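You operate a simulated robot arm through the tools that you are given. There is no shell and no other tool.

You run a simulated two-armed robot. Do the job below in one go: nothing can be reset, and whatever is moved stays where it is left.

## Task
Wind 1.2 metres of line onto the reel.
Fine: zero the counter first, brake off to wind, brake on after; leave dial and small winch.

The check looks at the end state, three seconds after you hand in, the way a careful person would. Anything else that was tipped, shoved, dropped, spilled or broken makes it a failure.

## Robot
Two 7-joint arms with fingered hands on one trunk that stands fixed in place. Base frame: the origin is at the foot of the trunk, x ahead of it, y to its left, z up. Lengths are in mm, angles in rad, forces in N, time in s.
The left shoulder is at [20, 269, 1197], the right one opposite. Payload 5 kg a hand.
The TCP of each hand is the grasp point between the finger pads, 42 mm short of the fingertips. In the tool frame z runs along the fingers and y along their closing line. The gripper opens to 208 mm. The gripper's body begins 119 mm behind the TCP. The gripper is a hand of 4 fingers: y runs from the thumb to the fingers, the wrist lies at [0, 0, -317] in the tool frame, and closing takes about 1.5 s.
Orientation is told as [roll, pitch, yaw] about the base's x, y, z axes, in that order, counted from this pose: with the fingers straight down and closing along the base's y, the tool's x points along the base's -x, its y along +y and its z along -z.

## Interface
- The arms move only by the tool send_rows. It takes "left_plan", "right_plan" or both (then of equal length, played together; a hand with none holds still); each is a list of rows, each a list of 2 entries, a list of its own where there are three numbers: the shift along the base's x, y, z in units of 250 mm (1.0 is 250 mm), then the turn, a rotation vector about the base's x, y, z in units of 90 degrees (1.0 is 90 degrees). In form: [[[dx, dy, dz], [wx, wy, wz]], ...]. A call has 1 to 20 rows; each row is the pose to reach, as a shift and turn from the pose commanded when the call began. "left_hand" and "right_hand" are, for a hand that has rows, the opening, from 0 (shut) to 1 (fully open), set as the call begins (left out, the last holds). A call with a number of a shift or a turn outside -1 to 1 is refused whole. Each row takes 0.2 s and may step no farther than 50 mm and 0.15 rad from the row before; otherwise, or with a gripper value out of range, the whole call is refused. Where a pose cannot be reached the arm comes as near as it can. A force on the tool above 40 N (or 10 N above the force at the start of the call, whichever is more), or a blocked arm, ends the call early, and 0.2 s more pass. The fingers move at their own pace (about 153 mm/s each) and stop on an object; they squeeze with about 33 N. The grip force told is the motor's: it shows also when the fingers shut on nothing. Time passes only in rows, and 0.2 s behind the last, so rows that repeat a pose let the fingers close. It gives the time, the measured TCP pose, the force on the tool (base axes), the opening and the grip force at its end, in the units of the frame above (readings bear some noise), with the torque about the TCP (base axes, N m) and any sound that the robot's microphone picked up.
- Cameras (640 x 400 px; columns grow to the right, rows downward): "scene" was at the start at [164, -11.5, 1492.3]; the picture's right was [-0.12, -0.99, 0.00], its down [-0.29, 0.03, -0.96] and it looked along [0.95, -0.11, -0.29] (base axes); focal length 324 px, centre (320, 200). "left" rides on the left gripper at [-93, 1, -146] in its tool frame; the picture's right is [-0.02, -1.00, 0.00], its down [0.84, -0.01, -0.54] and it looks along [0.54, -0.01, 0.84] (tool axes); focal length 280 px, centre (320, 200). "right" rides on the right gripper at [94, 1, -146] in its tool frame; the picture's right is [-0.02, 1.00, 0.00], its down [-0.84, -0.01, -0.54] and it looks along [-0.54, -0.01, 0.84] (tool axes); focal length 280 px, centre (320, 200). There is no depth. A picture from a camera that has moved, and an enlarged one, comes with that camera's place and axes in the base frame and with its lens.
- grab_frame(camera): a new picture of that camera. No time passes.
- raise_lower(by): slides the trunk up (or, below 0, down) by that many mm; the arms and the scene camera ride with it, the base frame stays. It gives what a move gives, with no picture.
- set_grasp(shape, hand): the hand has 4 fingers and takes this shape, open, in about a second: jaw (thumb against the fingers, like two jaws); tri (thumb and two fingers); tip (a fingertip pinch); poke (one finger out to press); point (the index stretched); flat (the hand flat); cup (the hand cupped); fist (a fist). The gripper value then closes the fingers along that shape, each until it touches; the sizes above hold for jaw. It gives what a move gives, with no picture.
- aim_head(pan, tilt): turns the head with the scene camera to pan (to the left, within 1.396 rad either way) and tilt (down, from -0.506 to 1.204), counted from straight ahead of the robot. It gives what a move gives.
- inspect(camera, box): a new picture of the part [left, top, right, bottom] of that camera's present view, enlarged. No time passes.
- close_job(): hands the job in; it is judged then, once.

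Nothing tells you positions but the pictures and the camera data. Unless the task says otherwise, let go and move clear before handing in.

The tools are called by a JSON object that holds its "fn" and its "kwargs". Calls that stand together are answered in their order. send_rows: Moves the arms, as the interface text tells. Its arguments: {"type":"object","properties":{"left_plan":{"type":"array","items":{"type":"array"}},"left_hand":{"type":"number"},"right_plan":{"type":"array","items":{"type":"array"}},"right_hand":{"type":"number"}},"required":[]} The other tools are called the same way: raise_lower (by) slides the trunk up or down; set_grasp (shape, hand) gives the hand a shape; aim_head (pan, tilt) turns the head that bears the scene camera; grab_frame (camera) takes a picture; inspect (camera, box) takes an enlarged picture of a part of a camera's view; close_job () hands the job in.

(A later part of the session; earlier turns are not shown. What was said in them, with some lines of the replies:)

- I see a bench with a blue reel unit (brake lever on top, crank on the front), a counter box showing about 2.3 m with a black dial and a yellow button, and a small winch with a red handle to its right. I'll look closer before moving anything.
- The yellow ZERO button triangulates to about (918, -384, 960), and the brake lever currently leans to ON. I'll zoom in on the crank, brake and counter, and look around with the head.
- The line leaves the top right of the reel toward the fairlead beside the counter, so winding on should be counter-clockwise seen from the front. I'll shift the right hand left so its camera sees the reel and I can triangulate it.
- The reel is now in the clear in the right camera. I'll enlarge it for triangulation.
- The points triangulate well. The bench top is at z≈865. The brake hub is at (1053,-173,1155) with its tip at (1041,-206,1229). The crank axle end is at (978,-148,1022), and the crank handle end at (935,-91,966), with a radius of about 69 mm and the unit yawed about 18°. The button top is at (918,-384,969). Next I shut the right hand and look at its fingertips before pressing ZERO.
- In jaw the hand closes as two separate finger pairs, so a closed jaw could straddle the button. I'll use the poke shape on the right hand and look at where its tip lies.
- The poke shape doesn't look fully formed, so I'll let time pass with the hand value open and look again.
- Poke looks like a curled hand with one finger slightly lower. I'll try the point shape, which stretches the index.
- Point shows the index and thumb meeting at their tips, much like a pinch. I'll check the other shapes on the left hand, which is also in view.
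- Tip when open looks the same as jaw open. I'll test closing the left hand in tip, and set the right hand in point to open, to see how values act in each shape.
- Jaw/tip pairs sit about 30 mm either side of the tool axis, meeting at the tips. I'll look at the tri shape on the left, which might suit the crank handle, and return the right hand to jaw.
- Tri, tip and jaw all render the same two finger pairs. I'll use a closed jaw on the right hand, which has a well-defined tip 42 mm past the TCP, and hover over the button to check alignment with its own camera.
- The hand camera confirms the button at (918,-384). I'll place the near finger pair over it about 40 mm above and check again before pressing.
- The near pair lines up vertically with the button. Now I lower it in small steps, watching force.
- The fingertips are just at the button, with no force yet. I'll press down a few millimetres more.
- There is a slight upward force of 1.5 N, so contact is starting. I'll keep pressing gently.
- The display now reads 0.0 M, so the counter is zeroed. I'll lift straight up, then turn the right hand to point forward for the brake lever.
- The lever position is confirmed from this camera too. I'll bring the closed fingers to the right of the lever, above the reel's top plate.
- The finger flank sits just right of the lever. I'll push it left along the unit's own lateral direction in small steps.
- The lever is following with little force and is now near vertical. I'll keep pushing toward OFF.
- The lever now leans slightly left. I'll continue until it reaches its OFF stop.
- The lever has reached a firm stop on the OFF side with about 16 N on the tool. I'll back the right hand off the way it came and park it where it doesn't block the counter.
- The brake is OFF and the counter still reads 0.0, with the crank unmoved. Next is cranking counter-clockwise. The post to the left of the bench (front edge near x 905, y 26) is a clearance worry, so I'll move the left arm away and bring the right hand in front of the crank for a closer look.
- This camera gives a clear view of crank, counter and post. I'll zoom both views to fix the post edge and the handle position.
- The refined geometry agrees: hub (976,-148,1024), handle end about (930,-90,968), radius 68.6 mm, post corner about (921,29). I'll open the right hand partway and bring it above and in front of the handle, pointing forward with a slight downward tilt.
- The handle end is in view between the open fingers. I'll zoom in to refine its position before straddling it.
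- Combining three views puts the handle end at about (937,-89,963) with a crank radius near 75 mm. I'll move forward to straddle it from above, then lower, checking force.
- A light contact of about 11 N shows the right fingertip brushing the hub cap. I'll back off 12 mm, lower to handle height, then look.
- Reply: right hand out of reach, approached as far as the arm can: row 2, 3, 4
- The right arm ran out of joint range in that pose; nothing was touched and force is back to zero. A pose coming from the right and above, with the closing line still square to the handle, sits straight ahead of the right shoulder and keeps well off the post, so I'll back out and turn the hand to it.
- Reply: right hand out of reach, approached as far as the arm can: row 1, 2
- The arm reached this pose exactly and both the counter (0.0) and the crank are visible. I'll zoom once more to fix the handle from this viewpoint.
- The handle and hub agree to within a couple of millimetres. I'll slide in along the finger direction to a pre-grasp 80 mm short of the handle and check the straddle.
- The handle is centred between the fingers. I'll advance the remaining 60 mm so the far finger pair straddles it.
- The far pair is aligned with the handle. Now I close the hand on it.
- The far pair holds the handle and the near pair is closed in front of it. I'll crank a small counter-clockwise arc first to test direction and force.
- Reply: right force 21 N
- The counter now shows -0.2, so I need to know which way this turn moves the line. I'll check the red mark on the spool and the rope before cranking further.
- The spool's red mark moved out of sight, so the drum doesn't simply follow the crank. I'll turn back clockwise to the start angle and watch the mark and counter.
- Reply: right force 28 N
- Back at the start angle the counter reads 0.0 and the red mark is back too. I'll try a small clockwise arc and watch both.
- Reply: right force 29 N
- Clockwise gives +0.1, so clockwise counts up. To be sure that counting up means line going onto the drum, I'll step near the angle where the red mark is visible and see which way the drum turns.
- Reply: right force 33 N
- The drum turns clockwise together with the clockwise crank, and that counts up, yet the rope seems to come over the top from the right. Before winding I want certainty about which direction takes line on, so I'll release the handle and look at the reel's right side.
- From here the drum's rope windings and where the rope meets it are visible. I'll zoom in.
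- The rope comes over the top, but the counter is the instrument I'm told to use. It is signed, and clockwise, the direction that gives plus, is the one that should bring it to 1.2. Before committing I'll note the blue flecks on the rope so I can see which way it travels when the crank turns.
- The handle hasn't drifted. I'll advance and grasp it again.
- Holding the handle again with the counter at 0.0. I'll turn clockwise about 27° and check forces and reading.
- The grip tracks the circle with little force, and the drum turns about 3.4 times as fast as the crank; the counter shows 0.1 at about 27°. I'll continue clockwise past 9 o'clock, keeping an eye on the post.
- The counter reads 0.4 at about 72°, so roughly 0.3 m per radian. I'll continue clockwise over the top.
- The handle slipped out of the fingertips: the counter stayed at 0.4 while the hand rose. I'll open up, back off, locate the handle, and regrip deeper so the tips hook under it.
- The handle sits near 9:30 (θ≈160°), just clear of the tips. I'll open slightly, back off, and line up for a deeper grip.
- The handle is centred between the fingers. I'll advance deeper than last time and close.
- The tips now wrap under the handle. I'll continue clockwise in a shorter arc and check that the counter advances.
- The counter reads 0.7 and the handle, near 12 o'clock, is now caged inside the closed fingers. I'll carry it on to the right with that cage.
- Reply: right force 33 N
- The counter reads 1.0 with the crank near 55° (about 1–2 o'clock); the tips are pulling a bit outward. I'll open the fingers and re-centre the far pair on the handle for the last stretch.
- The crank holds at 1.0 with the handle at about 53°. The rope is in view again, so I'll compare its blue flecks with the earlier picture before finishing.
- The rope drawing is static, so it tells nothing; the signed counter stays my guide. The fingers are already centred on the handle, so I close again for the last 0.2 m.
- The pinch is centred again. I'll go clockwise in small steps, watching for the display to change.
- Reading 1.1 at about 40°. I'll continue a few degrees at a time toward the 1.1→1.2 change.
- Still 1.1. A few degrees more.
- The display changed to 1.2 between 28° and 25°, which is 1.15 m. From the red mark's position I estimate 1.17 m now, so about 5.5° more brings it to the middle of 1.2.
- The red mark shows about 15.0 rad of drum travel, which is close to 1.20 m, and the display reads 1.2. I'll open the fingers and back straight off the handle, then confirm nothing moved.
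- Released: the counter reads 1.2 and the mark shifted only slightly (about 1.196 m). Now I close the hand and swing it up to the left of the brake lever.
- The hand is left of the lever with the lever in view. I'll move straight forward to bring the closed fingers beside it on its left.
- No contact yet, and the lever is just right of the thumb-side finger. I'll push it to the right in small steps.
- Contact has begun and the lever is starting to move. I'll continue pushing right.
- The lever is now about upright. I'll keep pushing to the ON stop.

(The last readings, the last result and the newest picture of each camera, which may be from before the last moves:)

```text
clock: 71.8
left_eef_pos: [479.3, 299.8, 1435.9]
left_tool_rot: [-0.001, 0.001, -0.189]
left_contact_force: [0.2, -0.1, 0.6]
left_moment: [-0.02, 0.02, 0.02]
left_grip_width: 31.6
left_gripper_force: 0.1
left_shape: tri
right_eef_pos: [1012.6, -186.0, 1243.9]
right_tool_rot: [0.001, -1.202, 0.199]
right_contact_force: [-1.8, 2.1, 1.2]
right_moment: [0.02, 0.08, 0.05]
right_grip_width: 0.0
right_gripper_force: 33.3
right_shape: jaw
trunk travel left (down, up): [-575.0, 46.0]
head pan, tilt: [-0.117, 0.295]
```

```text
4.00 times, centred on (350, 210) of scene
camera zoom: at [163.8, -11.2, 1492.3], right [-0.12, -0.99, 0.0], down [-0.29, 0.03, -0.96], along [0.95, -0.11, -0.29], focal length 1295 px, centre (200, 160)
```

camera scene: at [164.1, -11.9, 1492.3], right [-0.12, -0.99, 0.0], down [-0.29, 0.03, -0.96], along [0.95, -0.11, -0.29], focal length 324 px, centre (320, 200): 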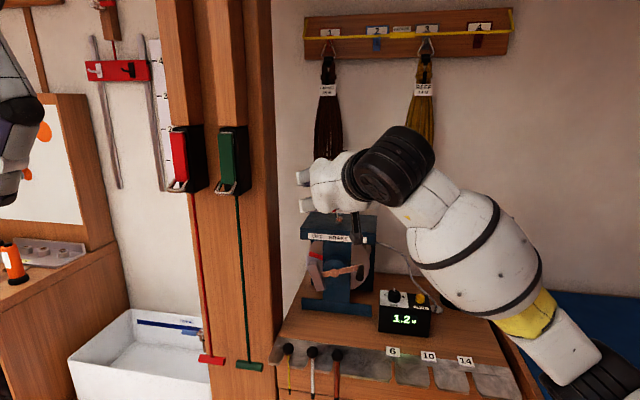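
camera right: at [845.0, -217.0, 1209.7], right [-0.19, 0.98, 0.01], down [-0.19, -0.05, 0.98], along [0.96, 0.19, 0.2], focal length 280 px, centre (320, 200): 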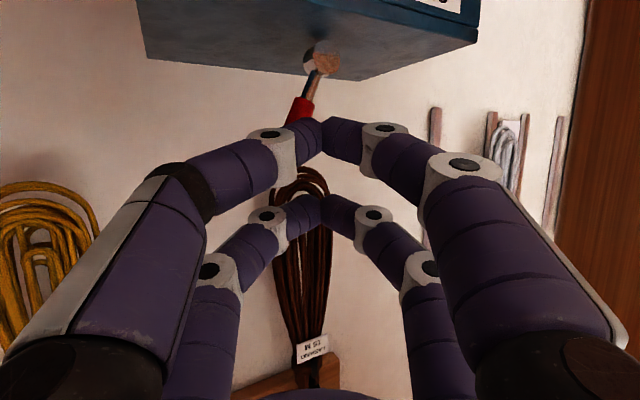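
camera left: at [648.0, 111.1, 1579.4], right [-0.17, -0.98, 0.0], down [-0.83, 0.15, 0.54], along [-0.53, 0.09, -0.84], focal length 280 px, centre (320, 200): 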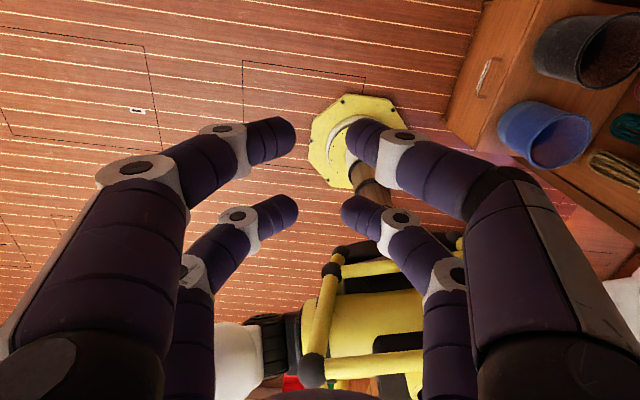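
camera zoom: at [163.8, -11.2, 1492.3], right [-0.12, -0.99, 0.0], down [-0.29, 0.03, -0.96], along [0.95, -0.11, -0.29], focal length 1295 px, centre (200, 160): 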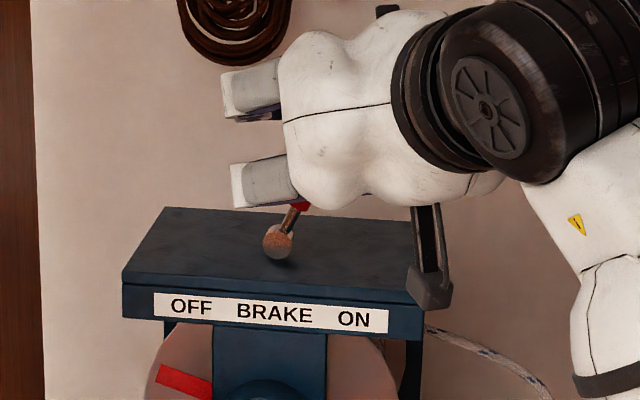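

The lever leans right now. A little more to seat it on the ON stop, watching for the force to rise.

{"fn": "send_rows", "kwargs": {"right_plan": [[[-0.0063, -0.019, 0], [0, 0, 0]], [[-0.0101, -0.0304, 0], [0, 0, 0]]]}}

{"fn": "inspect", "kwargs": {"camera": "scene", "box": [290, 160, 410, 260]}}

{"fn": "grab_frame", "kwargs": {"camera": "right"}}

```text
clock: 72.4
left_eef_pos: [478.2, 300.1, 1437.0]
left_tool_rot: [-0.003, -0.002, -0.19]
left_contact_force: [0.0, 0.4, 0.4]
left_moment: [0.02, -0.04, -0.02]
left_grip_width: 31.6
left_gripper_force: 0.0
left_shape: tri
right_eef_pos: [1009.5, -190.3, 1244.6]
right_tool_rot: [0.0, -1.198, 0.201]
right_contact_force: [-8.0, 10.4, 1.7]
right_moment: [0.34, 0.32, 0.29]
right_grip_width: 0.0
right_gripper_force: 33.3
right_shape: jaw
trunk travel left (down, up): [-575.0, 46.0]
head pan, tilt: [-0.117, 0.295]
```

```text
4.00 times, centred on (350, 210) of scene
camera zoom: at [163.3, -10.5, 1492.4], right [-0.12, -0.99, 0.0], down [-0.29, 0.03, -0.96], along [0.95, -0.11, -0.29], focal length 1295 px, centre (200, 160)
```

zoom: 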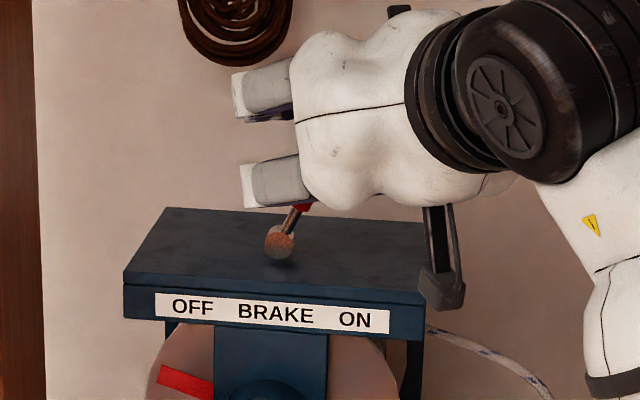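

```text
taken
camera right: at [843.1, -222.8, 1210.2], right [-0.2, 0.98, 0.01], down [-0.19, -0.05, 0.98], along [0.96, 0.19, 0.2], focal length 280 px, centre (320, 200)
```

right: 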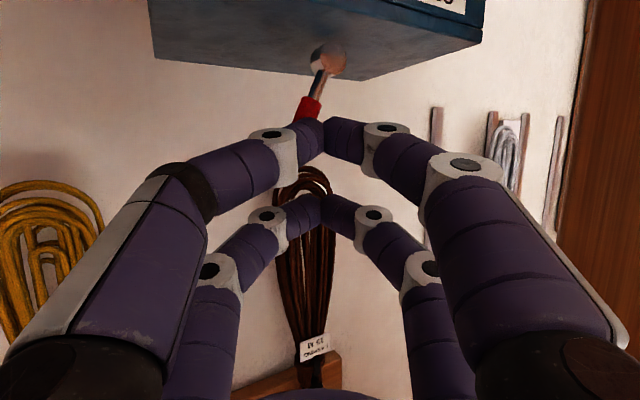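

The force rose to about 13 N, so the lever is on its ON stop. I'll back off to the left and withdraw straight back the way I came.

{"fn": "send_rows", "kwargs": {"right_plan": [[[0.02, 0.06, 0], [0, 0, 0]], [[0.05, 0.15, 0], [0, 0, 0]], [[0.085, 0.25, 0], [0, 0, 0]], [[0.0, 0.3, 0.05], [0, 0, 0]], [[-0.15, 0.3, 0.1], [0, 0, 0]], [[-0.32, 0.3, 0.15], [0, 0, 0]], [[-0.5, 0.3, 0.19], [0, 0, 0]]]}}

{"fn": "grab_frame", "kwargs": {"camera": "scene"}}

{"fn": "inspect", "kwargs": {"camera": "scene", "box": [290, 180, 450, 340]}}

{"fn": "grab_frame", "kwargs": {"camera": "right"}}

```text
clock: 74.0
left_eef_pos: [477.7, 298.8, 1437.4]
left_tool_rot: [-0.002, -0.003, -0.192]
left_contact_force: [-0.4, 0.3, 0.0]
left_moment: [0.01, -0.09, 0.02]
left_grip_width: 31.4
left_gripper_force: 0.1
left_shape: tri
right_eef_pos: [884.2, -118.0, 1291.6]
right_tool_rot: [0.002, -1.201, 0.197]
right_contact_force: [-0.5, -0.4, -0.3]
right_moment: [0.0, -0.02, -0.02]
right_grip_width: 0.0
right_gripper_force: 33.3
right_shape: jaw
trunk travel left (down, up): [-575.0, 46.0]
head pan, tilt: [-0.117, 0.295]
```

```text
taken
camera scene: at [163.7, -11.5, 1492.4], right [-0.12, -0.99, 0.0], down [-0.29, 0.03, -0.96], along [0.95, -0.11, -0.29], focal length 324 px, centre (320, 200)
```

scene: 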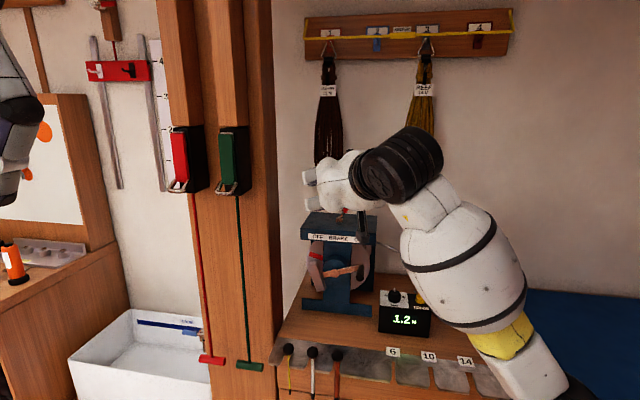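

```text
2.50 times, centred on (370, 260) of scene
camera zoom: at [163.7, -11.5, 1492.4], right [-0.12, -0.99, 0.0], down [-0.29, 0.03, -0.96], along [0.95, -0.11, -0.29], focal length 810 px, centre (195, 50)
```

zoom: 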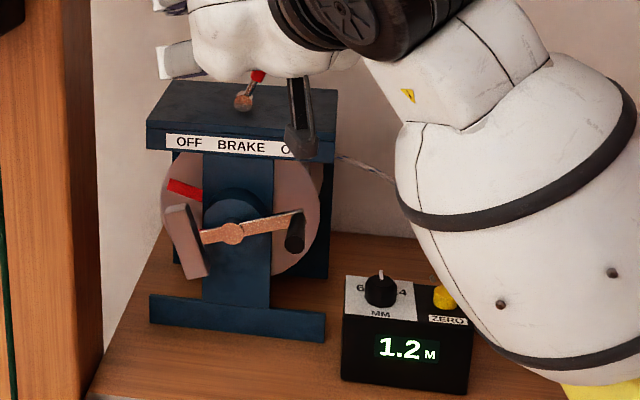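

```text
taken
camera right: at [717.6, -149.5, 1256.9], right [-0.19, 0.98, 0.01], down [-0.19, -0.05, 0.98], along [0.96, 0.19, 0.2], focal length 280 px, centre (320, 200)
```

right: 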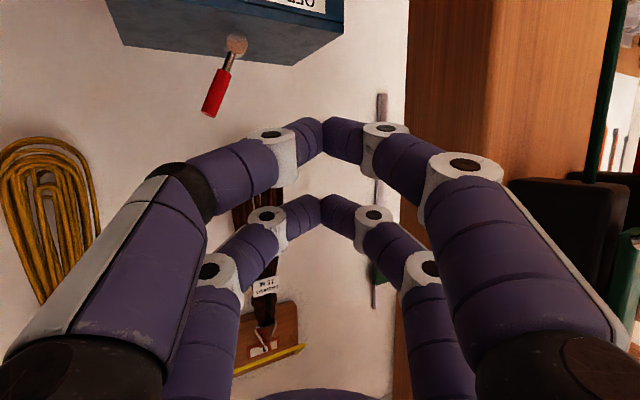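

The brake lever stands at ON and the counter reads 1.2. I'll move the right arm clear to the side and check everything unobstructed.

{"fn": "send_rows", "kwargs": {"right_plan": [[[-0.05, -0.14, 0.03], [0, 0, 0]], [[-0.1, -0.29, 0.06], [0, 0, 0]], [[-0.15, -0.43, 0.1], [0, 0, 0]], [[-0.2, -0.57, 0.14], [0, 0, 0]], [[-0.25, -0.72, 0.18], [0, 0, 0]], [[-0.3, -0.86, 0.22], [0, 0, 0]], [[-0.35, -1.0, 0.26], [0, 0, 0]]]}}

{"fn": "grab_frame", "kwargs": {"camera": "scene"}}

{"fn": "inspect", "kwargs": {"camera": "scene", "box": [290, 180, 490, 380]}}

{"fn": "inspect", "kwargs": {"camera": "scene", "box": [300, 185, 385, 290]}}

{"fn": "inspect", "kwargs": {"camera": "scene", "box": [370, 260, 490, 345]}}

```text
clock: 75.6
left_eef_pos: [476.6, 297.9, 1437.5]
left_tool_rot: [0.0, -0.002, -0.189]
left_contact_force: [-1.3, -0.9, 0.2]
left_moment: [0.14, -0.13, -0.01]
left_grip_width: 31.6
left_gripper_force: 0.0
left_shape: tri
right_eef_pos: [798.3, -368.8, 1354.7]
right_tool_rot: [0.006, -1.2, 0.195]
right_contact_force: [-1.1, -1.1, -0.2]
right_moment: [0.05, -0.01, 0.04]
right_grip_width: 0.2
right_gripper_force: 32.9
right_shape: jaw
trunk travel left (down, up): [-575.0, 46.0]
head pan, tilt: [-0.117, 0.295]
```

```text
taken
camera scene: at [163.3, -12.4, 1492.4], right [-0.12, -0.99, 0.0], down [-0.29, 0.03, -0.96], along [0.95, -0.11, -0.29], focal length 324 px, centre (320, 200)
```

scene: 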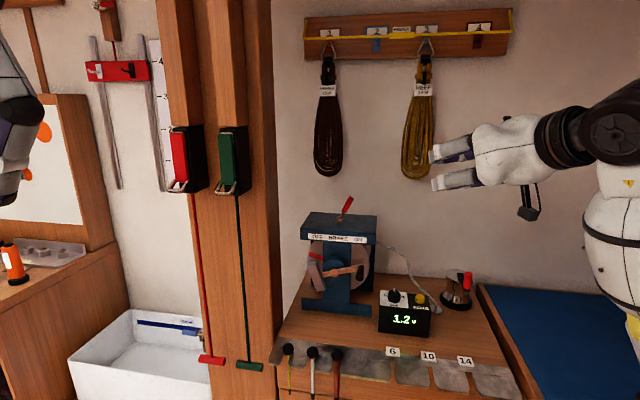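

```text
2.00 times, centred on (390, 280) of scene
camera zoom: at [163.3, -12.4, 1492.4], right [-0.12, -0.99, 0.0], down [-0.29, 0.03, -0.96], along [0.95, -0.11, -0.29], focal length 648 px, centre (180, 40)
```

zoom: 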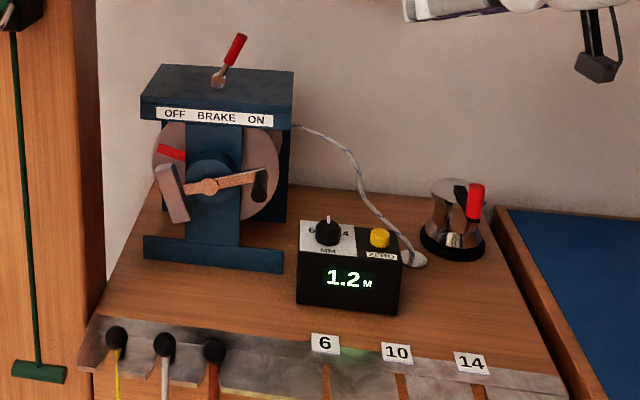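

```text
3.81 times, centred on (342, 238) of scene
camera zoom: at [163.3, -12.4, 1492.4], right [-0.12, -0.99, 0.0], down [-0.29, 0.03, -0.96], along [0.95, -0.11, -0.29], focal length 1234 px, centre (234, 57)
```

zoom: 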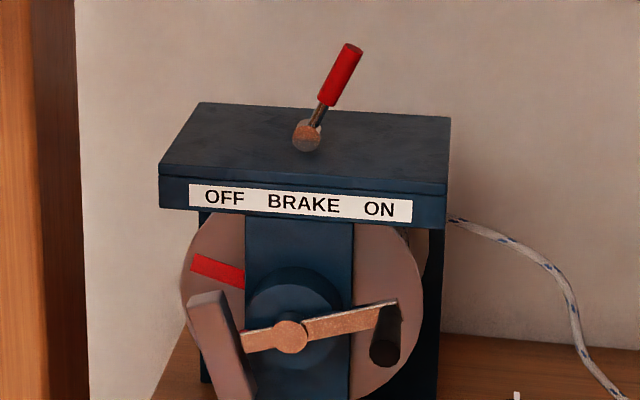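

```text
4.71 times, centred on (430, 302) of scene
camera zoom: at [163.3, -12.4, 1492.4], right [-0.12, -0.99, 0.0], down [-0.29, 0.03, -0.96], along [0.95, -0.11, -0.29], focal length 1524 px, centre (-198, -282)
```

zoom: 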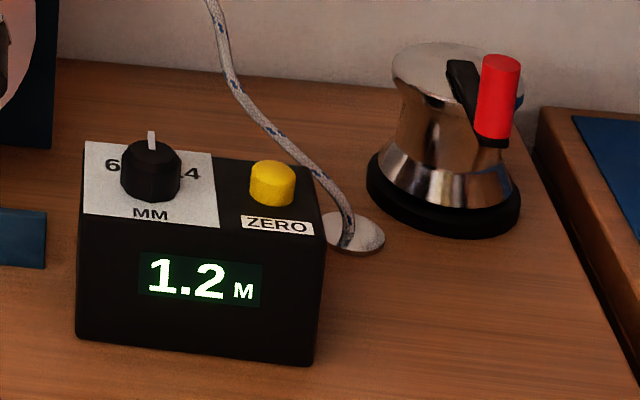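

The job looks done. The brake lever is at ON, the counter reads 1.2 M (about 1.19–1.20 m from the drum mark), and the dial and small winch are untouched. Both hands are clear, so I'm handing in.

One thing is inferred: I took the counter's plus direction (clockwise) as winding on. The rope appears to come over the top of the drum, which would suggest the other direction.

{"fn": "close_job", "kwargs": {}}

```text
The job is handed in.
```

The job is handed in. The counter reads 1.2 M, but I am not certain I wound in the right direction.

- **Counter:** I zeroed it with the ZERO button before winding, and it showed 0.0. While testing the direction I also turned the crank the other way, down to −0.2, and brought it back to 0.0 before winding.
- **Brake:** I pushed the lever to its OFF stop to wind, then to its ON stop afterwards. It stands at ON.
- **Winding:** I cranked clockwise until the display read 1.2 M. The red mark on the drum puts the real amount at about 1.19–1.20 m. The handle slipped out of the grip once at 0.4, and the reading held until I regripped.
- **Left alone:** The dial and the small winch look unchanged. Nothing else was moved that I could see. One finger touched the hub of the crank lightly during an early approach, and nothing shifted.

**Doubt about direction:** Clockwise makes the counter go up, so I took that as winding line onto the reel. The rope appears to come over the top of the drum from the right, though. If the picture is true to the mechanism, clockwise would pay line out instead. The rope in the picture does not move with the crank, so I could not settle it by looking.
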